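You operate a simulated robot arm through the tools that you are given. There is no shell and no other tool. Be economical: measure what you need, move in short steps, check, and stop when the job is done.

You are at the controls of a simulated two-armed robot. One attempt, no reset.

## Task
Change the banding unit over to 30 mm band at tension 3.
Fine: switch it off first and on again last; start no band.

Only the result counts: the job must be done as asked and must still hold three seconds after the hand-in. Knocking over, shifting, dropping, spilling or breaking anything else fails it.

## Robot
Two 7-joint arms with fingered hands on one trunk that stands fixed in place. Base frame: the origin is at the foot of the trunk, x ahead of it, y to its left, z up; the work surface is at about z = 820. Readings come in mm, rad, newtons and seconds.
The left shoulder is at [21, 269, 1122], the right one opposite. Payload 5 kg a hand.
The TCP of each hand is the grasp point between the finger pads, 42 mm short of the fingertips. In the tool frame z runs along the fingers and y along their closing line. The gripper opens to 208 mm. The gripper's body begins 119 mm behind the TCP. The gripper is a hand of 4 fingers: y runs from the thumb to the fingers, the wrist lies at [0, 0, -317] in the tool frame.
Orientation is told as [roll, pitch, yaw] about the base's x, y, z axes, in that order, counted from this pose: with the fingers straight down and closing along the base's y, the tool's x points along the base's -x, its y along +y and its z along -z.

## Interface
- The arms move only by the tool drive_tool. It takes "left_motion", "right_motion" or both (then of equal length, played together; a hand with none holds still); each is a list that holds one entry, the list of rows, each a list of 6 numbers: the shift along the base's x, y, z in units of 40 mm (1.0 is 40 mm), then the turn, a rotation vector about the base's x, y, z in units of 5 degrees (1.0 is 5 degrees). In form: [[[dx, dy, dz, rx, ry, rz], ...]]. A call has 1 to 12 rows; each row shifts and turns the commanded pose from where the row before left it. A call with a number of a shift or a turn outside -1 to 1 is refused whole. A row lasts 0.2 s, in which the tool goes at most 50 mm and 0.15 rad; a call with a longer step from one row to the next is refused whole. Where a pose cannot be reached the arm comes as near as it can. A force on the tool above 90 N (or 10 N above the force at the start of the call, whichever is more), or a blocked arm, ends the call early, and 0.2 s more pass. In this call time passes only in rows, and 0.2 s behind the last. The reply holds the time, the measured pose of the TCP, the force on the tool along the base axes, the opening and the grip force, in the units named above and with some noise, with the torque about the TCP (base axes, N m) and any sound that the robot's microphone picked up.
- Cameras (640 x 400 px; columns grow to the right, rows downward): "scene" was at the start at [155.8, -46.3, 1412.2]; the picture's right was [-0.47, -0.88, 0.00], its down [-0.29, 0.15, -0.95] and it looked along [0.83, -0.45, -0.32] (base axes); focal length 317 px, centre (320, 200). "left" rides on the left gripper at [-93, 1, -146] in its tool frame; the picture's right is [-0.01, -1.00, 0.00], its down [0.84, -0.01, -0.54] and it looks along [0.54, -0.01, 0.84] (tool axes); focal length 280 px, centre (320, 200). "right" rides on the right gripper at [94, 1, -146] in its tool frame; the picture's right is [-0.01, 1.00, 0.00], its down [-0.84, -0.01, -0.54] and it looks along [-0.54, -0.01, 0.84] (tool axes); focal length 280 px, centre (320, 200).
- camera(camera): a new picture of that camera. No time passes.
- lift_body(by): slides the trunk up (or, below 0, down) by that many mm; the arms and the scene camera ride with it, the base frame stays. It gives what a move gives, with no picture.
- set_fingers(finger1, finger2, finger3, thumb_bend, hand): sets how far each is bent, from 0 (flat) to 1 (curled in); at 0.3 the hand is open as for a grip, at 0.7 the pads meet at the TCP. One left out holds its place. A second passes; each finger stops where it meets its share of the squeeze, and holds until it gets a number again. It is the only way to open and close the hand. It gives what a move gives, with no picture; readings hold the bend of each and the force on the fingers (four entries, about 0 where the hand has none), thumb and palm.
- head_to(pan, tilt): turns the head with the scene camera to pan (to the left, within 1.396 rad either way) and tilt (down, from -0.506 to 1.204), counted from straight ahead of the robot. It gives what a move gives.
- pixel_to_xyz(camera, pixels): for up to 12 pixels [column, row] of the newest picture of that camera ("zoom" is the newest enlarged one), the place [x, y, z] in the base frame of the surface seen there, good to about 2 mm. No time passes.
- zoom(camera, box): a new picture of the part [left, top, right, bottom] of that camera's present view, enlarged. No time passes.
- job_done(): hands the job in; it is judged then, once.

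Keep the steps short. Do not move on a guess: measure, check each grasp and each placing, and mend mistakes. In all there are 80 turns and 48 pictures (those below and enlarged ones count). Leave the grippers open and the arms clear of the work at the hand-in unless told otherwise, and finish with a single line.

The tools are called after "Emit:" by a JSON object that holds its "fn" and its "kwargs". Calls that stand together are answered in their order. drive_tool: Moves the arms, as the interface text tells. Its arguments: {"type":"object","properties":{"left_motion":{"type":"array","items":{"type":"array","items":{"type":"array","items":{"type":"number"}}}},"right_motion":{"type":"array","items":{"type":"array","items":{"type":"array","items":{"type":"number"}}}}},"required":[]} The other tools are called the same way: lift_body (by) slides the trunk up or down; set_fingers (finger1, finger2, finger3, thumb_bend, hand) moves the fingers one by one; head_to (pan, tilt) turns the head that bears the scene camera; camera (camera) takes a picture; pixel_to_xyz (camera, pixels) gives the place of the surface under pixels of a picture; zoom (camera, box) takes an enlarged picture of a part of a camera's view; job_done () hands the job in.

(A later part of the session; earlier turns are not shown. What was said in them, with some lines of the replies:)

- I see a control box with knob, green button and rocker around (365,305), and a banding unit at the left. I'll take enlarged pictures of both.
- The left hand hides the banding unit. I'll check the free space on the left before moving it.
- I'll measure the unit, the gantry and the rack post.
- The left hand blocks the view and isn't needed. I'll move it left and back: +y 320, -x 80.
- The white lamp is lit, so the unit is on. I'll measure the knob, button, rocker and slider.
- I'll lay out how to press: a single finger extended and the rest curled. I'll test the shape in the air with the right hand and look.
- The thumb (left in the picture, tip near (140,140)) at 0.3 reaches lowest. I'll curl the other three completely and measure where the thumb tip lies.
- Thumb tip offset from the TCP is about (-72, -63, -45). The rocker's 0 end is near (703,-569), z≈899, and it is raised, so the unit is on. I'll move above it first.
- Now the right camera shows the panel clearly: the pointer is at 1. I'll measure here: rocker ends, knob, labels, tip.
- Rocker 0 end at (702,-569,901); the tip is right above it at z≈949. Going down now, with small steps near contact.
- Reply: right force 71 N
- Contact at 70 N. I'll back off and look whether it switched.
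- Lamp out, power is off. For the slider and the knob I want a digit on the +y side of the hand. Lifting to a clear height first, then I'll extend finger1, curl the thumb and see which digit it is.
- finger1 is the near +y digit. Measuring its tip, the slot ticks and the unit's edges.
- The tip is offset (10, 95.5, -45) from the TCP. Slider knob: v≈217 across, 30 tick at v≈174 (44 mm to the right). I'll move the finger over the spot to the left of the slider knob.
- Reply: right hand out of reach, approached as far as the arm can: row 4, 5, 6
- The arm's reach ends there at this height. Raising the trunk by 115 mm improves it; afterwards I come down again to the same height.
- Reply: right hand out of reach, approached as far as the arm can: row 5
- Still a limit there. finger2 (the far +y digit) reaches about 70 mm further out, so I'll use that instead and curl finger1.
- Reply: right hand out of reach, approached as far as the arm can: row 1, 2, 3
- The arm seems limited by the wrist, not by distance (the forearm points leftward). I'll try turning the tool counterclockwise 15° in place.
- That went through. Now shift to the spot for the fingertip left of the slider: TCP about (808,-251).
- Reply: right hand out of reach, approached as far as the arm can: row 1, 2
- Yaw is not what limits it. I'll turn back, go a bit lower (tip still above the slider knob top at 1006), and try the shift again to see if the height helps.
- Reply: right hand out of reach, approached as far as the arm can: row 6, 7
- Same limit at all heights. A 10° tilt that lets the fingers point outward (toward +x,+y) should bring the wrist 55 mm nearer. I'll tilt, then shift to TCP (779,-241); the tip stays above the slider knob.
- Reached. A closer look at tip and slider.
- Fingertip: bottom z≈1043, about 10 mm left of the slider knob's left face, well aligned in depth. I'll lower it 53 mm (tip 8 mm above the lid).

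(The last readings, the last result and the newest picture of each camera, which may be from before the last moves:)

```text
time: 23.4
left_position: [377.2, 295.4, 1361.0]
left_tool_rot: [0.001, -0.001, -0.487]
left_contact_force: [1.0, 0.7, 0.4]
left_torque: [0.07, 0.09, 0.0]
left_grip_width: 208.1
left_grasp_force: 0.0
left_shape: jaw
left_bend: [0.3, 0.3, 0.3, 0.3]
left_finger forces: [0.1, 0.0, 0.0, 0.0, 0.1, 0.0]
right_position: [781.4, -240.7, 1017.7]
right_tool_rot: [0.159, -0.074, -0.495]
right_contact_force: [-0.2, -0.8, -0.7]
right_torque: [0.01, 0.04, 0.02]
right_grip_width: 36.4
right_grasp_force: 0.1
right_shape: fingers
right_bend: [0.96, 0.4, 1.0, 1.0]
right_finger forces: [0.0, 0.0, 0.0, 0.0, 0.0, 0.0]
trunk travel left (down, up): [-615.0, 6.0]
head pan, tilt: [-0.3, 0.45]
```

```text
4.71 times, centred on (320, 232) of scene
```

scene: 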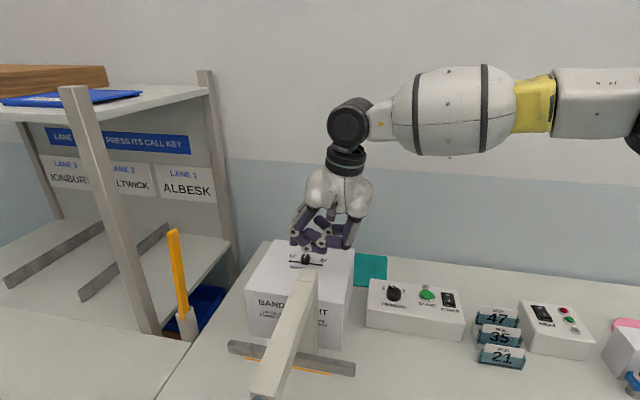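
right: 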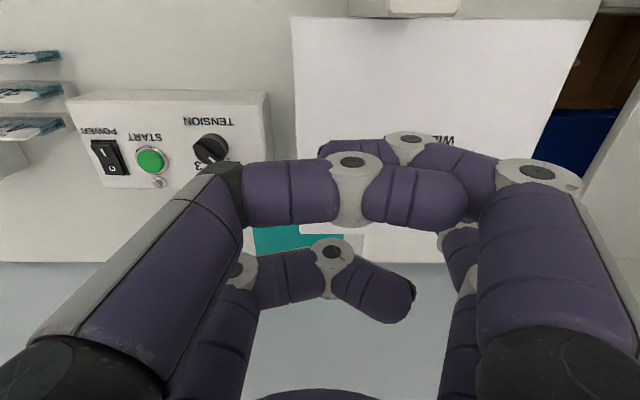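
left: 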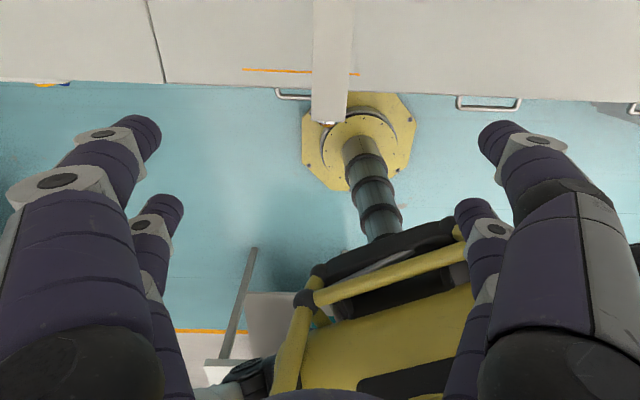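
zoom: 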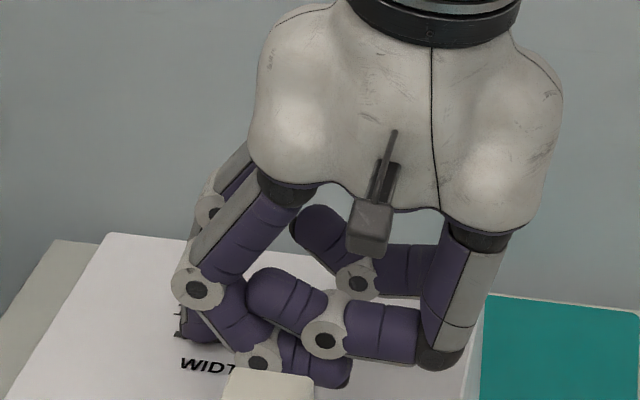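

Now push right along the slot (−0.469,−0.883) by 40 mm in small steps.

Emit:
{"fn": "drive_tool", "kwargs": {"right_motion": [[[-0.117, -0.221, 0, 0, 0, 0], [-0.117, -0.221, 0, 0, 0, 0], [-0.117, -0.221, 0, 0, 0, 0], [-0.117, -0.221, 0, 0, 0, 0]]]}}

Emit:
{"fn": "zoom", "kwargs": {"camera": "scene", "box": [265, 190, 375, 275]}}

```text
time: 24.4
left_position: [376.5, 298.0, 1360.5]
left_tool_rot: [0.0, -0.003, -0.486]
left_contact_force: [-0.9, -0.2, -0.2]
left_torque: [0.0, -0.03, 0.02]
left_grip_width: 208.2
left_grasp_force: 0.1
left_shape: jaw
left_bend: [0.3, 0.3, 0.3, 0.3]
left_finger forces: [0.1, 0.0, 0.0, 0.0, 0.0, 0.0]
right_position: [761.6, -275.2, 1019.6]
right_tool_rot: [0.159, -0.076, -0.493]
right_contact_force: [0.2, 1.1, -0.2]
right_torque: [0.04, -0.04, 0.02]
right_grip_width: 36.8
right_grasp_force: 0.3
right_shape: fingers
right_bend: [0.96, 0.39, 1.0, 1.0]
right_finger forces: [0.0, 0.9, 0.0, 0.1, 0.1, 0.1]
trunk travel left (down, up): [-615.0, 6.0]
head pan, tilt: [-0.3, 0.45]
```

```text
4.71 times, centred on (320, 232) of scene
```

zoom: 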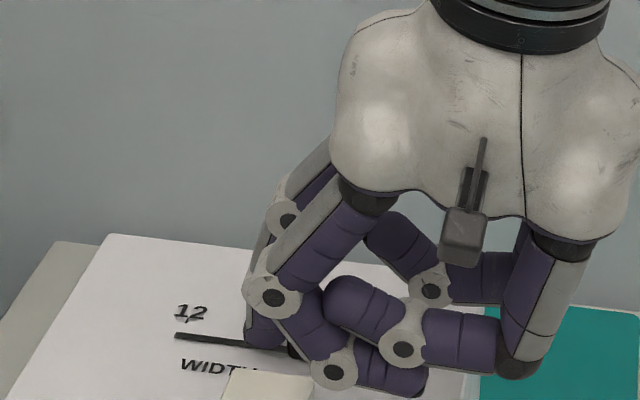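

Light contact (0.9 N) and the slider is moving. Measuring its edge near (290,350).

Emit:
{"fn": "pixel_to_xyz", "kwargs": {"camera": "zoom", "pixels": [[290, 347], [293, 350], [296, 354], [288, 342], [265, 335], [280, 338], [250, 335], [292, 344]]}}

```text
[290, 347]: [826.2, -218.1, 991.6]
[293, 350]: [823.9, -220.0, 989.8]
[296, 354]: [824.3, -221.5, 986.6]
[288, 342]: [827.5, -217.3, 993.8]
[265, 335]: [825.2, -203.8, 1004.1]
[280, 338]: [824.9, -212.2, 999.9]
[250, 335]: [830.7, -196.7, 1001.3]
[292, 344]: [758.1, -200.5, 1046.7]
```

The knob's left face is at v≈195 (was ≈226), so 31 mm done; about 12 mm left. I'll push 11 mm, then back off left and up to look.

Emit:
{"fn": "drive_tool", "kwargs": {"right_motion": [[[-0.065, -0.122, 0, 0, 0, 0], [-0.064, -0.121, 0, 0, 0, 0], [0, 0, 0, 0, 0, 0]]]}}

Emit:
{"fn": "drive_tool", "kwargs": {"right_motion": [[[0.117, 0.221, 0, 0, 0, 0], [0, 0, 1, 0, 0, 0], [0, 0, 0.6, 0, 0, 0], [-0.2, -0.8, 0.3, 0, 0, 0], [-0.2, -0.9, 0, 0, 0, 0], [-0.2, -0.9, 0, 0, 0, 0]]]}}

Emit:
{"fn": "zoom", "kwargs": {"camera": "scene", "box": [265, 190, 375, 275]}}

```text
time: 25.2
left_position: [376.6, 297.1, 1362.5]
left_tool_rot: [0.001, -0.001, -0.487]
left_contact_force: [0.1, 0.2, 0.6]
left_torque: [-0.02, 0.0, -0.01]
left_grip_width: 208.0
left_grasp_force: 0.1
left_shape: jaw
left_bend: [0.3, 0.3, 0.3, 0.3]
left_finger forces: [0.1, 0.0, 0.1, 0.0, 0.0, 0.1]
right_position: [756.6, -286.6, 1018.5]
right_tool_rot: [0.159, -0.071, -0.493]
right_contact_force: [0.0, 0.5, 0.2]
right_torque: [0.06, -0.06, 0.04]
right_grip_width: 36.4
right_grasp_force: 0.3
right_shape: fingers
right_bend: [0.96, 0.39, 1.0, 1.0]
right_finger forces: [0.0, 0.8, 0.0, 0.0, 0.0, 0.0]
trunk travel left (down, up): [-615.0, 6.0]
head pan, tilt: [-0.3, 0.45]
```

```text
time: 26.6
left_position: [374.2, 294.8, 1362.6]
left_tool_rot: [0.001, -0.002, -0.487]
left_contact_force: [-1.8, -0.7, 0.7]
left_torque: [0.08, -0.2, -0.04]
left_grip_width: 208.1
left_grasp_force: 0.0
left_shape: jaw
left_bend: [0.3, 0.3, 0.3, 0.3]
left_finger forces: [0.0, 0.0, 0.0, 0.0, 0.0, 0.0]
right_position: [736.6, -383.1, 1095.9]
right_tool_rot: [0.161, -0.075, -0.494]
right_contact_force: [-0.4, -0.6, 1.0]
right_torque: [0.11, -0.13, -0.04]
right_grip_width: 36.6
right_grasp_force: 0.0
right_shape: fingers
right_bend: [0.96, 0.4, 1.0, 1.0]
right_finger forces: [0.0, 0.1, 0.0, 0.1, 0.0, 0.1]
trunk travel left (down, up): [-615.0, 6.0]
head pan, tilt: [-0.3, 0.45]
```

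```text
4.71 times, centred on (320, 232) of scene
```

zoom: 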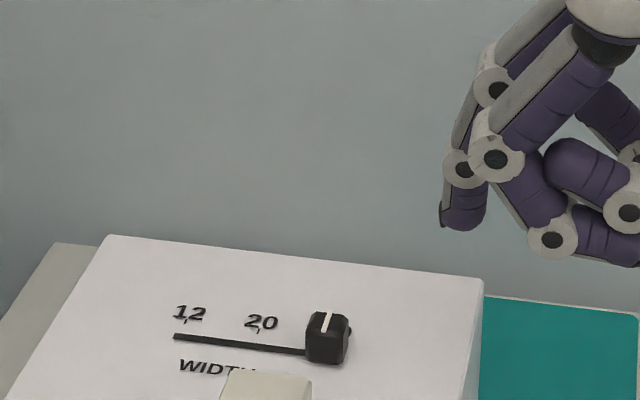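

The slider sits near the right end. Measuring its white line precisely against the 30 tick (v≈174).

Emit:
{"fn": "pixel_to_xyz", "kwargs": {"camera": "zoom", "pixels": [[327, 316], [325, 325], [324, 329], [308, 345], [340, 345], [347, 338], [257, 329], [185, 320], [175, 336], [303, 351], [310, 322], [345, 322]]}}

Emit:
{"fn": "zoom", "kwargs": {"camera": "right", "box": [400, 0, 640, 150]}}

```text
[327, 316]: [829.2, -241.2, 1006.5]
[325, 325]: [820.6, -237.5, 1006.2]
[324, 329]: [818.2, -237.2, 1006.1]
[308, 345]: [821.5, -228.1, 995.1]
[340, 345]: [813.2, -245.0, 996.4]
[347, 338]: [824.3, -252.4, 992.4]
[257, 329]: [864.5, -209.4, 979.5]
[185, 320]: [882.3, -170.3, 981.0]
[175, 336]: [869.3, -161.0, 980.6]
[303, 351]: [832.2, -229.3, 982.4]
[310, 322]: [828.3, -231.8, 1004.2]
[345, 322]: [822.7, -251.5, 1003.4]
```

```text
2.67 times, centred on (520, 75) of right
```

zoom: 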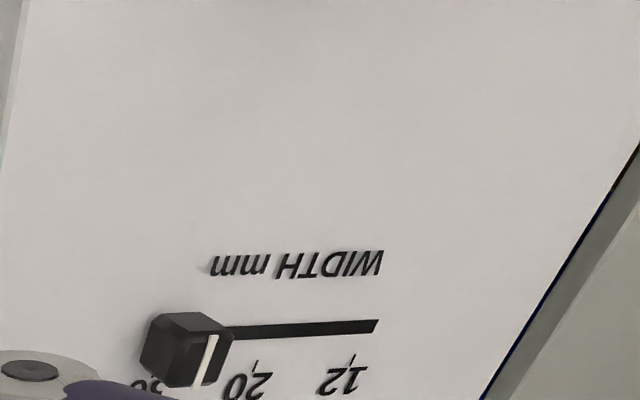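

Slider line v≈175–178 against an even tick spacing (263, 220.5, →177.6): it stands at 30. Next, the tension knob. Measuring disc and bar heights.

Emit:
{"fn": "zoom", "kwargs": {"camera": "scene", "box": [365, 270, 425, 315]}}

Emit:
{"fn": "pixel_to_xyz", "kwargs": {"camera": "zoom", "pixels": [[320, 150], [285, 130], [330, 125], [300, 160], [350, 170], [275, 145], [360, 150], [310, 195], [345, 135], [290, 110], [270, 115], [300, 140]]}}

```text
8.89 times, centred on (395, 292) of scene
```

zoom: 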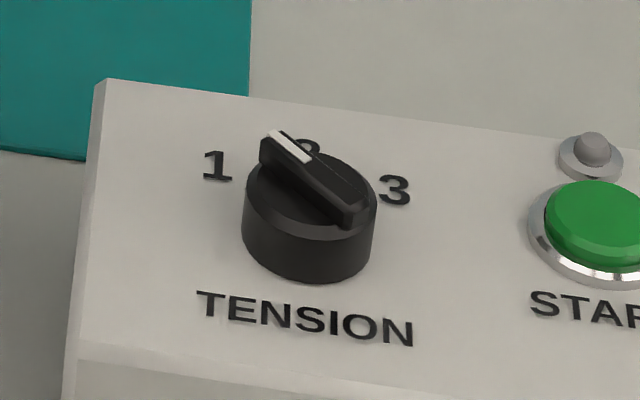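

```text
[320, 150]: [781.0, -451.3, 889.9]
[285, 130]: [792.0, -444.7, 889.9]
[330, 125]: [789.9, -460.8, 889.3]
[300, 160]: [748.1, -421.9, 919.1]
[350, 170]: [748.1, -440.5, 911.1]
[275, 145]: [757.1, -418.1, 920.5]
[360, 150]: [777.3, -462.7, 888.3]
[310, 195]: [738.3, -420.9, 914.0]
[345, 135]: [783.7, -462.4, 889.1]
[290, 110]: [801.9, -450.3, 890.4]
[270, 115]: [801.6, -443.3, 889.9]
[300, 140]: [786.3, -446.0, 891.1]
```

Disc top z≈911, bar top z≈920.5. I'll straighten the hand and bring finger2's tip to the left of the bar end, still above (tip ≈ z 975).

Emit:
{"fn": "drive_tool", "kwargs": {"right_motion": [[[-0.49, -0.64, 0, -0.6, 0.8, 0], [-0.49, -0.64, 0, -0.6, 0.8, 0], [-0.49, -0.64, 0, 0, 0, 0], [0, 0, -1, 0, 0, 0], [0, 0, -0.9, 0, 0, 0], [0, 0, 0, 0, 0, 0]]]}}

Emit:
{"fn": "zoom", "kwargs": {"camera": "scene", "box": [345, 220, 465, 310]}}

```text
time: 28.0
left_position: [377.2, 297.2, 1362.2]
left_tool_rot: [-0.002, 0.001, -0.487]
left_contact_force: [0.7, 0.3, -0.6]
left_torque: [-0.07, 0.15, 0.0]
left_grip_width: 208.0
left_grasp_force: 0.1
left_shape: jaw
left_bend: [0.3, 0.3, 0.3, 0.3]
left_finger forces: [0.1, 0.0, 0.0, 0.0, 0.0, 0.0]
right_position: [680.5, -457.4, 1016.7]
right_tool_rot: [0.001, 0.0, -0.488]
right_contact_force: [0.8, 0.5, -0.7]
right_torque: [-0.07, 0.12, 0.03]
right_grip_width: 36.6
right_grasp_force: 0.1
right_shape: fingers
right_bend: [0.96, 0.4, 1.0, 1.0]
right_finger forces: [0.0, 0.0, 0.0, 0.1, 0.1, 0.0]
trunk travel left (down, up): [-615.0, 6.0]
head pan, tilt: [-0.3, 0.45]
```

```text
4.44 times, centred on (405, 265) of scene
```

zoom: 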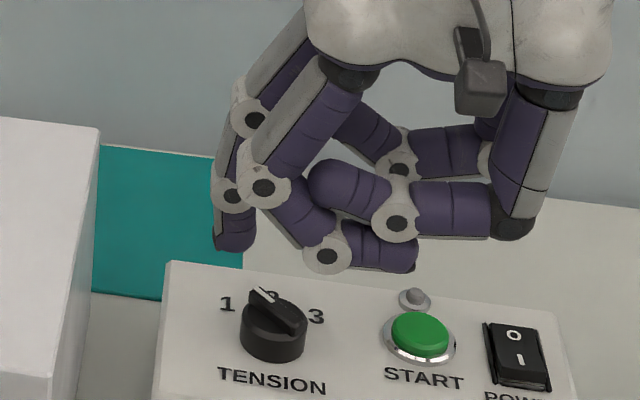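

Emit:
{"fn": "pixel_to_xyz", "kwargs": {"camera": "zoom", "pixels": [[219, 248], [230, 252], [240, 252], [250, 246], [235, 240], [254, 225], [216, 235], [328, 273], [375, 270], [410, 270], [330, 262], [300, 240]]}}

```text
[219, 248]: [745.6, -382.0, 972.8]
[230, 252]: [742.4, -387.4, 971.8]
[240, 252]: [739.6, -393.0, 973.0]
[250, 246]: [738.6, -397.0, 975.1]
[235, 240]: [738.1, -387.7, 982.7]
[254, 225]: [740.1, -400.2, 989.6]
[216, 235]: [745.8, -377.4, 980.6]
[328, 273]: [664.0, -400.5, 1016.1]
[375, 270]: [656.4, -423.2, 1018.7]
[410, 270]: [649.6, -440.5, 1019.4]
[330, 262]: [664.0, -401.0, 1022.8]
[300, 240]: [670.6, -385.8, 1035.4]
```

Tip centre ≈(748.5,-394), bottom z≈971. Lowering 58 mm to z≈913 (just above disc level), then pushing the bar along the first half of the arc.

Emit:
{"fn": "drive_tool", "kwargs": {"right_motion": [[[0, 0, -0.8, 0, 0, 0], [0, 0, -0.5, 0, 0, 0], [0, 0, -0.15, 0, 0, 0], [0.075, -0.31, 0, 0, 0, 0], [0.11, -0.13, 0, 0, 0, 0], [0.11, -0.13, 0, 0, 0, 0]]]}}

Emit:
{"fn": "zoom", "kwargs": {"camera": "scene", "box": [360, 250, 450, 315]}}

```text
time: 29.4
left_position: [376.5, 296.2, 1363.1]
left_tool_rot: [-0.002, -0.001, -0.488]
left_contact_force: [-0.6, -0.4, 0.4]
left_torque: [0.02, -0.01, -0.02]
left_grip_width: 207.6
left_grasp_force: 0.1
left_shape: jaw
left_bend: [0.3, 0.3, 0.3, 0.3]
left_finger forces: [0.1, 0.0, 0.0, 0.0, 0.0, 0.0]
right_position: [690.5, -481.1, 960.2]
right_tool_rot: [0.0, 0.001, -0.488]
right_contact_force: [0.9, 0.9, 1.5]
right_torque: [0.14, -0.1, 0.13]
right_grip_width: 36.6
right_grasp_force: 0.7
right_shape: fingers
right_bend: [0.96, 0.39, 1.0, 1.0]
right_finger forces: [0.0, 2.0, 0.1, 0.0, 0.0, 0.1]
trunk travel left (down, up): [-615.0, 6.0]
head pan, tilt: [-0.3, 0.45]
```

```text
6.15 times, centred on (405, 282) of scene
```

zoom: 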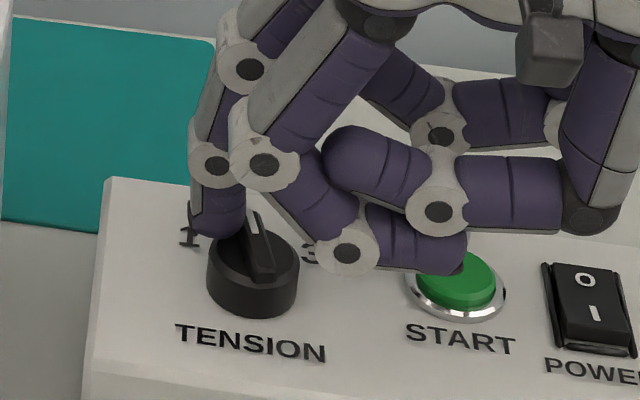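

The bar is turning (2 N) and now points at about 2. Continuing along the arc.

Emit:
{"fn": "drive_tool", "kwargs": {"right_motion": [[[0.02, -0.17, 0, 0, 0, 0], [0, -0.17, 0, 0, 0, 0], [0, -0.05, 0, 0, 0, 0]]]}}

Emit:
{"fn": "zoom", "kwargs": {"camera": "scene", "box": [360, 250, 450, 315]}}

```text
time: 30.2
left_position: [377.1, 296.8, 1362.7]
left_tool_rot: [0.0, -0.002, -0.487]
left_contact_force: [-0.7, 0.3, 0.5]
left_torque: [-0.01, -0.01, 0.0]
left_grip_width: 208.0
left_grasp_force: 0.1
left_shape: jaw
left_bend: [0.3, 0.3, 0.3, 0.3]
left_finger forces: [0.0, 0.1, 0.1, 0.0, 0.0, 0.0]
right_position: [690.6, -495.7, 960.5]
right_tool_rot: [-0.001, 0.0, -0.487]
right_contact_force: [1.6, 3.1, 1.1]
right_torque: [0.21, -0.17, 0.12]
right_grip_width: 36.7
right_grasp_force: 1.7
right_shape: fingers
right_bend: [0.96, 0.38, 1.0, 1.0]
right_finger forces: [0.1, 2.6, 0.1, 0.0, 0.1, 0.0]
trunk travel left (down, up): [-615.0, 6.0]
head pan, tilt: [-0.3, 0.45]
```

```text
6.15 times, centred on (405, 282) of scene
```

zoom: 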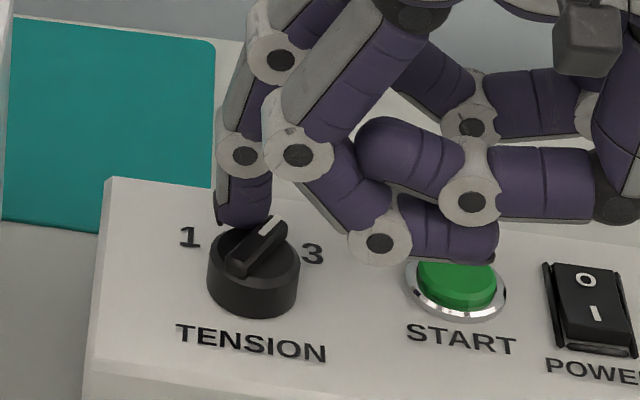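

Past 2, heading to 3. Measuring the bar direction.

Emit:
{"fn": "pixel_to_xyz", "kwargs": {"camera": "zoom", "pixels": [[276, 222], [268, 232], [262, 238], [250, 255], [240, 266], [244, 262]]}}

```text
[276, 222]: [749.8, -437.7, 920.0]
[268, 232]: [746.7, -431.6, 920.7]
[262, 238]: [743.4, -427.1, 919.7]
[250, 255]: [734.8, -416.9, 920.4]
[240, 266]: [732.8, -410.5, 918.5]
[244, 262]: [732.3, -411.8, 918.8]
```

The bar stands at about -58°, the 3 tick at about -70°. One more short push of about 4 mm.

Emit:
{"fn": "drive_tool", "kwargs": {"right_motion": [[[-0.03, -0.05, 0, 0, 0, 0], [-0.03, -0.05, 0, 0, 0, 0], [0, 0, 0, 0, 0, 0]]]}}

Emit:
{"fn": "zoom", "kwargs": {"camera": "scene", "box": [360, 250, 450, 315]}}

Emit:
{"fn": "pixel_to_xyz", "kwargs": {"camera": "zoom", "pixels": [[282, 226], [278, 226], [272, 232], [262, 240], [250, 252], [240, 262], [236, 262], [244, 256]]}}

```text
time: 31.0
left_position: [377.5, 296.9, 1361.5]
left_tool_rot: [0.001, 0.001, -0.487]
left_contact_force: [-0.3, 0.6, -0.8]
left_torque: [0.01, 0.0, 0.0]
left_grip_width: 207.7
left_grasp_force: 0.1
left_shape: jaw
left_bend: [0.3, 0.3, 0.3, 0.3]
left_finger forces: [0.0, 0.0, 0.0, 0.1, 0.1, 0.0]
right_position: [690.1, -499.8, 960.9]
right_tool_rot: [0.0, -0.001, -0.488]
right_contact_force: [1.3, 1.5, 2.4]
right_torque: [0.2, -0.2, 0.03]
right_grip_width: 36.7
right_grasp_force: 1.1
right_shape: fingers
right_bend: [0.96, 0.38, 1.0, 1.0]
right_finger forces: [0.1, 3.1, 0.0, 0.0, 0.0, 0.0]
trunk travel left (down, up): [-615.0, 6.0]
head pan, tilt: [-0.3, 0.45]
```

```text
6.15 times, centred on (405, 282) of scene
```

zoom: 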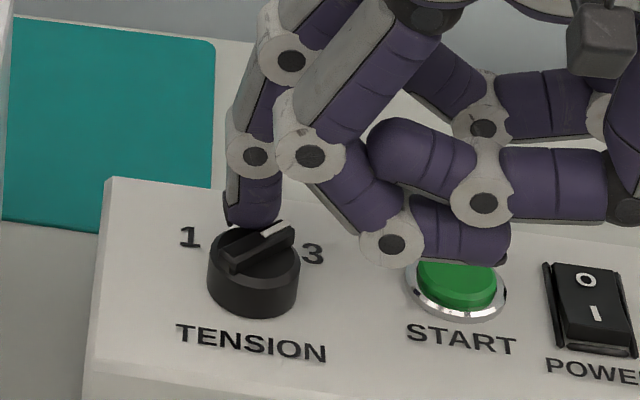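

```text
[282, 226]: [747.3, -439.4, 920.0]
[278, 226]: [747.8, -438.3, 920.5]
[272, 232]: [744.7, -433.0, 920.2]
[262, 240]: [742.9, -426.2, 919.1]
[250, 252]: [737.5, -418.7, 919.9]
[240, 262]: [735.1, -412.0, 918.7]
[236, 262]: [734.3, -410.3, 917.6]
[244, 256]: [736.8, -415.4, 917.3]
```

About -67…-70° now. I'll back off, rise, switch to the thumb and move above the rocker's I end, from where the right camera sees the knob from above.

Emit:
{"fn": "drive_tool", "kwargs": {"right_motion": [[[0.1, 0.15, 0.1, 0, 0, 0], [0, 0, 1, 0, 0, 0], [0, 0, 1, 0, 0, 0]]]}}

Emit:
{"fn": "set_fingers", "kwargs": {"hand": "right", "finger2": 1.0, "thumb_bend": 0.4}}

Emit:
{"fn": "drive_tool", "kwargs": {"right_motion": [[[0.6, 0.1, 0, 0, 0, 0], [0.57, 0.1, 0, 0, 0, 0], [0, 0, -0.6, 0, 0, 0], [0, 0, -0.4, 0, 0, 0], [0, 0, 0, 0, 0, 0]]]}}

Emit:
{"fn": "camera", "kwargs": {"camera": "right"}}

```text
time: 31.8
left_position: [377.1, 296.8, 1361.5]
left_tool_rot: [-0.001, -0.002, -0.486]
left_contact_force: [0.0, 0.4, 0.5]
left_torque: [-0.02, -0.03, 0.03]
left_grip_width: 207.7
left_grasp_force: 0.1
left_shape: jaw
left_bend: [0.3, 0.3, 0.3, 0.3]
left_finger forces: [0.0, 0.0, 0.0, 0.0, 0.1, 0.0]
right_position: [692.2, -494.7, 1044.5]
right_tool_rot: [-0.001, 0.003, -0.487]
right_contact_force: [0.2, 0.2, -1.1]
right_torque: [-0.06, -0.02, 0.01]
right_grip_width: 36.9
right_grasp_force: 0.1
right_shape: fingers
right_bend: [0.96, 0.4, 1.0, 1.0]
right_finger forces: [0.0, 0.0, 0.0, 0.1, 0.1, 0.0]
trunk travel left (down, up): [-615.0, 6.0]
head pan, tilt: [-0.3, 0.45]
```

```text
time: 32.8
left_position: [376.9, 295.9, 1361.8]
left_tool_rot: [0.002, 0.002, -0.488]
left_contact_force: [0.4, -0.5, -0.6]
left_torque: [0.02, 0.04, 0.0]
left_grip_width: 208.1
left_grasp_force: 0.2
left_shape: jaw
left_bend: [0.3, 0.3, 0.3, 0.3]
left_finger forces: [0.0, 0.0, 0.0, 0.0, 0.1, 0.1]
right_position: [693.1, -493.7, 1045.3]
right_tool_rot: [-0.001, -0.002, -0.488]
right_contact_force: [-1.2, 1.1, -0.1]
right_torque: [0.02, 0.01, 0.0]
right_grip_width: 25.9
right_grasp_force: 0.1
right_shape: fingers
right_bend: [0.85, 0.86, 1.0, 1.0]
right_finger forces: [0.0, 0.0, 0.1, 0.0, 0.0, 0.0]
trunk travel left (down, up): [-615.0, 6.0]
head pan, tilt: [-0.3, 0.45]
```

```text
time: 34.0
left_position: [377.2, 295.7, 1362.0]
left_tool_rot: [0.0, 0.0, -0.485]
left_contact_force: [-0.2, 1.1, 0.0]
left_torque: [0.02, -0.02, 0.01]
left_grip_width: 208.0
left_grasp_force: 0.0
left_shape: jaw
left_bend: [0.3, 0.3, 0.3, 0.3]
left_finger forces: [0.0, 0.1, 0.1, 0.0, 0.0, 0.0]
right_position: [740.0, -486.4, 1003.9]
right_tool_rot: [0.0, -0.001, -0.488]
right_contact_force: [-0.9, -0.8, -0.2]
right_torque: [0.0, 0.0, 0.04]
right_grip_width: 25.4
right_grasp_force: 0.1
right_shape: fingers
right_bend: [0.85, 0.86, 1.0, 1.0]
right_finger forces: [0.0, 0.0, 0.0, 0.0, 0.0, 0.0]
trunk travel left (down, up): [-615.0, 6.0]
head pan, tilt: [-0.3, 0.45]
```

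```text
9 pictures are left
```

right: 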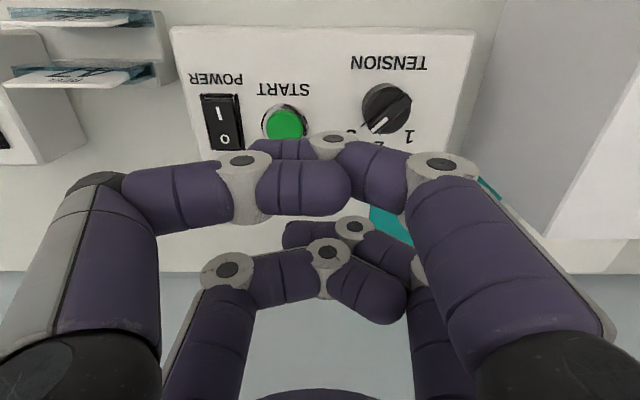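

The thumb stayed curled (blocked by finger1). First check the knob from here, then I'll raise and untangle.

Emit:
{"fn": "zoom", "kwargs": {"camera": "right", "box": [330, 50, 450, 150]}}

Emit:
{"fn": "drive_tool", "kwargs": {"right_motion": [[[0, 0, 1, 0, 0, 0], [0, 0, 1, 0, 0, 0], [0, 0, 0.5, 0, 0, 0]]]}}

Emit:
{"fn": "set_fingers", "kwargs": {"hand": "right", "finger1": 0.4, "finger2": 0.4}}

Emit:
{"fn": "set_fingers", "kwargs": {"hand": "right", "thumb_bend": 0.4}}

Emit:
{"fn": "set_fingers", "kwargs": {"hand": "right", "finger1": 1.0, "finger2": 1.0}}

```text
4.00 times, centred on (390, 100) of right
```

zoom: 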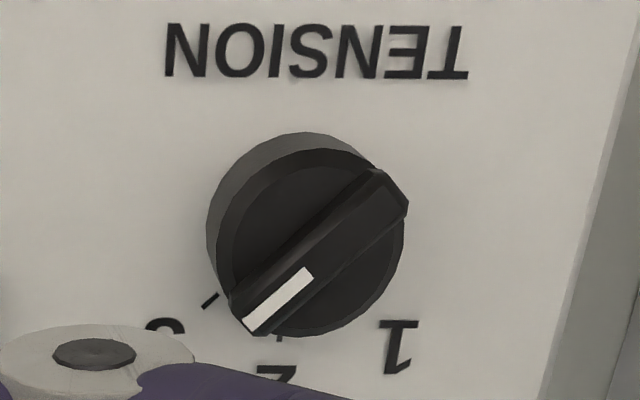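

```text
time: 34.8
left_position: [375.9, 297.4, 1362.2]
left_tool_rot: [0.003, -0.003, -0.486]
left_contact_force: [-1.5, 0.3, 0.4]
left_torque: [-0.04, -0.06, 0.0]
left_grip_width: 207.9
left_grasp_force: 0.1
left_shape: jaw
left_bend: [0.3, 0.3, 0.3, 0.3]
left_finger forces: [0.0, 0.0, 0.1, 0.0, 0.1, 0.1]
right_position: [739.8, -485.7, 1104.1]
right_tool_rot: [-0.001, 0.001, -0.491]
right_contact_force: [-0.6, -0.4, 0.2]
right_torque: [-0.05, -0.03, 0.04]
right_grip_width: 25.4
right_grasp_force: 0.0
right_shape: fingers
right_bend: [0.85, 0.86, 1.0, 1.0]
right_finger forces: [0.0, 0.1, 0.0, 0.0, 0.1, 0.0]
trunk travel left (down, up): [-615.0, 6.0]
head pan, tilt: [-0.3, 0.45]
```

```text
time: 35.8
left_position: [375.7, 296.0, 1361.4]
left_tool_rot: [0.0, 0.0, -0.487]
left_contact_force: [1.2, 0.0, 0.5]
left_torque: [0.0, 0.01, 0.05]
left_grip_width: 207.9
left_grasp_force: 0.0
left_shape: jaw
left_bend: [0.3, 0.3, 0.3, 0.3]
left_finger forces: [0.1, 0.1, 0.1, 0.0, 0.1, 0.0]
right_position: [741.0, -484.9, 1103.4]
right_tool_rot: [0.001, 0.0, -0.489]
right_contact_force: [0.0, -0.3, -0.8]
right_torque: [0.01, 0.03, -0.02]
right_grip_width: 165.9
right_grasp_force: 0.1
right_shape: fingers
right_bend: [0.4, 0.4, 1.0, 0.4]
right_finger forces: [0.0, 0.1, 0.0, 0.1, 0.0, 0.0]
trunk travel left (down, up): [-615.0, 6.0]
head pan, tilt: [-0.3, 0.45]
```

```text
time: 36.8
left_position: [377.3, 297.3, 1361.0]
left_tool_rot: [0.0, 0.0, -0.486]
left_contact_force: [0.2, 0.2, -0.7]
left_torque: [-0.01, 0.02, -0.03]
left_grip_width: 207.6
left_grasp_force: 0.0
left_shape: jaw
left_bend: [0.3, 0.3, 0.3, 0.3]
left_finger forces: [0.0, 0.0, 0.0, 0.0, 0.1, 0.0]
right_position: [739.5, -485.1, 1102.2]
right_tool_rot: [0.002, -0.001, -0.488]
right_contact_force: [0.9, 0.5, -0.5]
right_torque: [0.0, 0.03, 0.02]
right_grip_width: 166.0
right_grasp_force: 0.0
right_shape: fingers
right_bend: [0.4, 0.4, 1.0, 0.4]
right_finger forces: [0.0, 0.0, 0.1, 0.1, 0.0, 0.0]
trunk travel left (down, up): [-615.0, 6.0]
head pan, tilt: [-0.3, 0.45]
```

```text
time: 37.8
left_position: [375.8, 295.7, 1362.2]
left_tool_rot: [-0.001, -0.001, -0.487]
left_contact_force: [-0.1, -1.1, -0.2]
left_torque: [0.01, 0.04, 0.01]
left_grip_width: 207.9
left_grasp_force: 0.1
left_shape: jaw
left_bend: [0.3, 0.3, 0.3, 0.3]
left_finger forces: [0.0, 0.0, 0.0, 0.1, 0.0, 0.0]
right_position: [737.5, -485.3, 1103.7]
right_tool_rot: [0.0, -0.001, -0.489]
right_contact_force: [0.9, -0.2, -1.3]
right_torque: [0.02, 0.01, 0.0]
right_grip_width: 88.0
right_grasp_force: 0.0
right_shape: fingers
right_bend: [1.0, 0.86, 1.0, 0.4]
right_finger forces: [0.1, 0.0, 0.1, 0.0, 0.0, 0.1]
trunk travel left (down, up): [-615.0, 6.0]
head pan, tilt: [-0.3, 0.45]
```

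The pointer reads 3, but maybe a few degrees short. I'll measure pointer line and tick on that picture.

Emit:
{"fn": "pixel_to_xyz", "kwargs": {"camera": "zoom", "pixels": [[309, 272], [250, 325], [280, 298], [380, 185], [395, 195], [375, 205], [204, 304], [216, 295], [279, 338], [245, 312], [262, 330], [352, 225]]}}

```text
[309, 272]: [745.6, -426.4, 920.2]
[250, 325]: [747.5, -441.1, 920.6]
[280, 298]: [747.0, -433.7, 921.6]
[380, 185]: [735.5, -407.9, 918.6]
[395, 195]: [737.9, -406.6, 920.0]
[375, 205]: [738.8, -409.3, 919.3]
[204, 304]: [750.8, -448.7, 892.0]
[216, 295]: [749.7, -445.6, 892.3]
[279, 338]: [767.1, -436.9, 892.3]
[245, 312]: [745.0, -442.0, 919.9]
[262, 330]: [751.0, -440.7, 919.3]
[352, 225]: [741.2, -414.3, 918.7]
```

Pointer at -72.2°, tick 3 at -71.3°: the knob is at 3. Now power on last: thumb tip over the rocker's I end (669,-548), going down.

Emit:
{"fn": "drive_tool", "kwargs": {"right_motion": [[[0.04, 0, -1, 0, 0, 0], [0, 0, -1, 0, 0, 0], [0, 0, -1, 0, 0, 0], [0, 0, -0.3, 0, 0, 0], [0, 0, 0, 0, 0, 0]]]}}

Emit:
{"fn": "zoom", "kwargs": {"camera": "scene", "box": [375, 240, 475, 315]}}

```text
time: 39.0
left_position: [377.6, 296.3, 1360.8]
left_tool_rot: [0.001, 0.001, -0.486]
left_contact_force: [1.1, -0.7, -1.0]
left_torque: [0.02, 0.07, 0.02]
left_grip_width: 207.8
left_grasp_force: 0.0
left_shape: jaw
left_bend: [0.3, 0.3, 0.3, 0.3]
left_finger forces: [0.0, 0.0, 0.1, 0.1, 0.1, 0.0]
right_position: [741.3, -485.8, 970.8]
right_tool_rot: [0.002, -0.001, -0.488]
right_contact_force: [0.1, 0.2, -0.3]
right_torque: [0.03, 0.06, -0.01]
right_grip_width: 87.8
right_grasp_force: 0.0
right_shape: fingers
right_bend: [1.0, 0.86, 1.0, 0.4]
right_finger forces: [0.0, 0.0, 0.0, 0.0, 0.1, 0.1]
trunk travel left (down, up): [-615.0, 6.0]
head pan, tilt: [-0.3, 0.45]
```

```text
5.33 times, centred on (425, 278) of scene
```

zoom: 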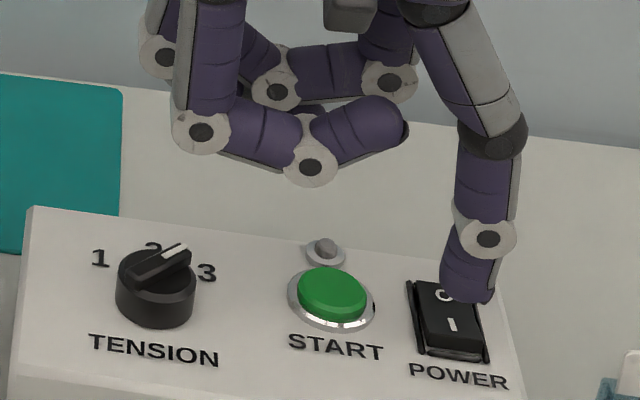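

Emit:
{"fn": "pixel_to_xyz", "kwargs": {"camera": "zoom", "pixels": [[448, 292], [455, 298], [465, 301], [480, 302], [490, 296], [452, 325], [455, 345], [432, 348], [478, 350], [440, 295], [495, 285], [415, 290]]}}

```text
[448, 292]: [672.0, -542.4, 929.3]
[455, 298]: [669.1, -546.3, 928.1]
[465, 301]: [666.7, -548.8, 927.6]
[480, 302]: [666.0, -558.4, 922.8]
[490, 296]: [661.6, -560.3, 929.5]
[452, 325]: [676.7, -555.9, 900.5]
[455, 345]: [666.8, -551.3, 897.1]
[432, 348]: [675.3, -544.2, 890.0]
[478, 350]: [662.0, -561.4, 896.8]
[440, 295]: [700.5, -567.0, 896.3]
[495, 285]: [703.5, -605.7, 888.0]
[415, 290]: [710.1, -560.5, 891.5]
```

Tip is centred on the rocker; I'll shift 5 mm toward the near end and press down gradually.

Emit:
{"fn": "drive_tool", "kwargs": {"right_motion": [[[-0.11, 0.06, -0.3, 0, 0, 0], [0, 0, -0.25, 0, 0, 0], [0, 0, -0.12, 0, 0, 0], [0, 0, -0.12, 0, 0, 0], [0, 0, -0.12, 0, 0, 0]]]}}

Emit:
{"fn": "drive_tool", "kwargs": {"right_motion": [[[0, 0, 0.7, 0, 0, 0], [0, 0, 1, 0, 0, 0], [0, 0, 1, 0, 0, 0]]]}}

Emit:
{"fn": "zoom", "kwargs": {"camera": "scene", "box": [375, 240, 475, 315]}}

```text
time: 40.2
left_position: [372.4, 300.9, 1362.6]
left_tool_rot: [-0.001, -0.006, -0.484]
left_contact_force: [0.2, 0.5, 0.1]
left_torque: [-0.01, -0.02, -0.01]
left_grip_width: 207.9
left_grasp_force: 0.1
left_shape: jaw
left_bend: [0.3, 0.3, 0.3, 0.3]
left_finger forces: [0.0, 0.0, 0.1, 0.0, 0.0, 0.1]
right_position: [737.9, -478.3, 943.3]
right_tool_rot: [0.002, -0.008, -0.485]
right_contact_force: [2.8, 16.3, 76.8]
right_torque: [-5.65, 5.05, -0.89]
right_grip_width: 89.3
right_grasp_force: 38.5
right_shape: fingers
right_bend: [1.0, 0.86, 1.0, 0.39]
right_finger forces: [0.1, 0.1, 0.0, 0.0, 77.0, 0.1]
trunk travel left (down, up): [-615.0, 6.0]
head pan, tilt: [-0.3, 0.45]
```

```text
time: 41.0
left_position: [377.5, 295.0, 1362.2]
left_tool_rot: [-0.002, -0.003, -0.488]
left_contact_force: [-0.9, -0.9, 0.5]
left_torque: [0.07, -0.07, -0.02]
left_grip_width: 208.0
left_grasp_force: 0.2
left_shape: jaw
left_bend: [0.3, 0.3, 0.3, 0.3]
left_finger forces: [0.1, 0.0, 0.1, 0.0, 0.0, 0.1]
right_position: [735.0, -484.9, 1042.8]
right_tool_rot: [0.001, 0.004, -0.49]
right_contact_force: [-0.6, -0.6, -1.4]
right_torque: [0.09, -0.08, -0.02]
right_grip_width: 87.8
right_grasp_force: 0.0
right_shape: fingers
right_bend: [1.0, 0.86, 1.0, 0.4]
right_finger forces: [0.1, 0.0, 0.1, 0.1, 0.0, 0.0]
trunk travel left (down, up): [-615.0, 6.0]
head pan, tilt: [-0.3, 0.45]
```

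```text
5.33 times, centred on (425, 278) of scene
```

zoom: 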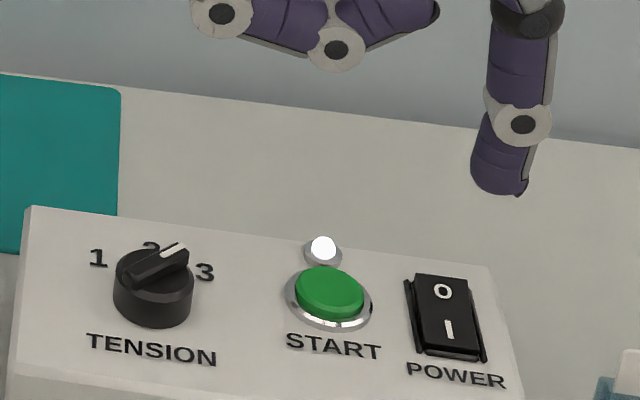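

Lamp lit: unit on, knob at 3. Now retreat up and back, then open the hand in the air.

Emit:
{"fn": "drive_tool", "kwargs": {"right_motion": [[[0, 0, 1, 0, 0, 0], [-0.5, 0, 1, 0, 0, 0], [-0.9, -0.1, 0.4, 0, 0, 0], [-1, -0.1, 0, 0, 0, 0], [-1, -0.1, 0, 0, 0, 0], [-1, -0.1, 0, 0, 0, 0], [-1, -0.1, 0, 0, 0, 0], [-1, -0.1, 0, 0, 0, 0], [-0.7, 0, 0, 0, 0, 0]]]}}

Emit:
{"fn": "set_fingers", "kwargs": {"hand": "right", "finger1": 0.3, "finger2": 0.3, "finger3": 0.3, "thumb_bend": 0.3}}

Emit:
{"fn": "camera", "kwargs": {"camera": "scene"}}

Emit:
{"fn": "zoom", "kwargs": {"camera": "scene", "box": [280, 235, 350, 280]}}

Emit:
{"fn": "camera", "kwargs": {"camera": "right"}}

```text
time: 43.0
left_position: [375.5, 297.2, 1362.2]
left_tool_rot: [0.002, -0.001, -0.487]
left_contact_force: [-0.5, -0.6, 0.5]
left_torque: [0.0, -0.1, 0.01]
left_grip_width: 207.5
left_grasp_force: 0.0
left_shape: jaw
left_bend: [0.3, 0.3, 0.3, 0.3]
left_finger forces: [0.0, 0.1, 0.0, 0.1, 0.0, 0.0]
right_position: [452.8, -508.1, 1140.2]
right_tool_rot: [0.001, 0.0, -0.487]
right_contact_force: [-0.5, 1.1, 0.5]
right_torque: [-0.03, -0.04, -0.02]
right_grip_width: 87.8
right_grasp_force: 0.1
right_shape: fingers
right_bend: [1.0, 0.86, 1.0, 0.4]
right_finger forces: [0.0, 0.0, 0.1, 0.0, 0.0, 0.0]
trunk travel left (down, up): [-615.0, 6.0]
head pan, tilt: [-0.3, 0.45]
```

```text
time: 44.0
left_position: [376.8, 297.2, 1361.0]
left_tool_rot: [-0.001, 0.0, -0.486]
left_contact_force: [0.2, 0.8, 0.1]
left_torque: [0.03, 0.05, -0.01]
left_grip_width: 207.8
left_grasp_force: 0.0
left_shape: jaw
left_bend: [0.3, 0.3, 0.3, 0.3]
left_finger forces: [0.0, 0.1, 0.0, 0.0, 0.1, 0.0]
right_position: [452.3, -507.4, 1139.7]
right_tool_rot: [0.001, 0.0, -0.49]
right_contact_force: [0.8, -0.2, -0.3]
right_torque: [0.03, 0.01, 0.03]
right_grip_width: 218.3
right_grasp_force: 0.1
right_shape: fingers
right_bend: [0.3, 0.3, 0.3, 0.3]
right_finger forces: [0.0, 0.1, 0.0, 0.0, 0.0, 0.0]
trunk travel left (down, up): [-615.0, 6.0]
head pan, tilt: [-0.3, 0.45]
```

```text
5 pictures are left
```

scene: 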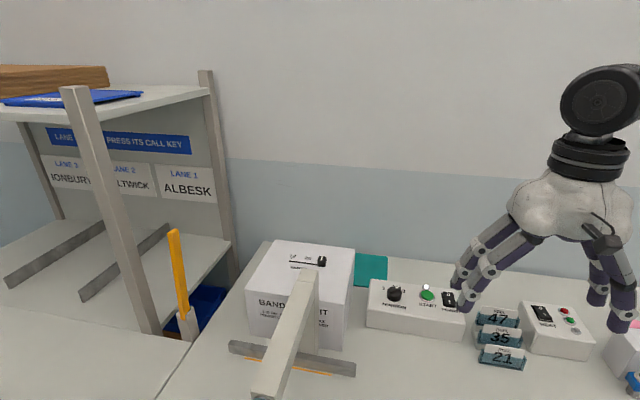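

```text
8.89 times, centred on (315, 258) of scene
```

zoom: 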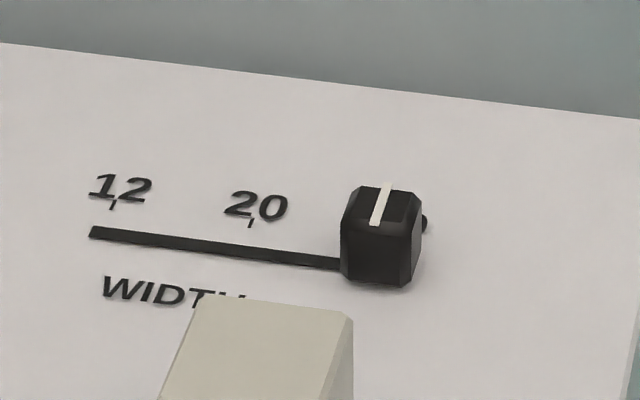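

```text
3 pictures are left
```

right: 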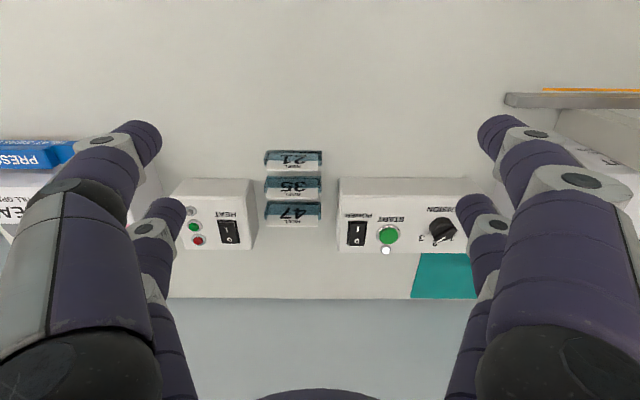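

Measuring the slider line once more against the ticks in this enlarged view.

Emit:
{"fn": "pixel_to_xyz", "kwargs": {"camera": "zoom", "pixels": [[387, 188], [383, 200], [378, 215], [375, 224], [115, 203], [251, 222], [114, 206], [251, 224], [92, 232], [345, 215], [412, 215], [381, 206]]}}

```text
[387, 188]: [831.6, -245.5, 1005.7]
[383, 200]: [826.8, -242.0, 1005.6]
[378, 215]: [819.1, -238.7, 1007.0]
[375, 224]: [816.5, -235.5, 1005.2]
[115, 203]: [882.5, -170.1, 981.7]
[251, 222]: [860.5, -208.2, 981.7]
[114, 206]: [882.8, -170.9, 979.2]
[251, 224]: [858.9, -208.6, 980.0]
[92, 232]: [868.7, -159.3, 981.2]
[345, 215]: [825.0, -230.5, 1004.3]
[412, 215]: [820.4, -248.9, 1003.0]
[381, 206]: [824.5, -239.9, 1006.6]
```

Slider line v≈174.1, 30 tick v≈174–175. Knob at 3, lamp lit, hands open and clear, nothing else moved. Handing in.

Emit:
{"fn": "job_done", "kwargs": {}}

```text
The job is handed in.
```

The banding unit is set to 30 mm band at tension 3; I switched it off first and on again last, and started no band.
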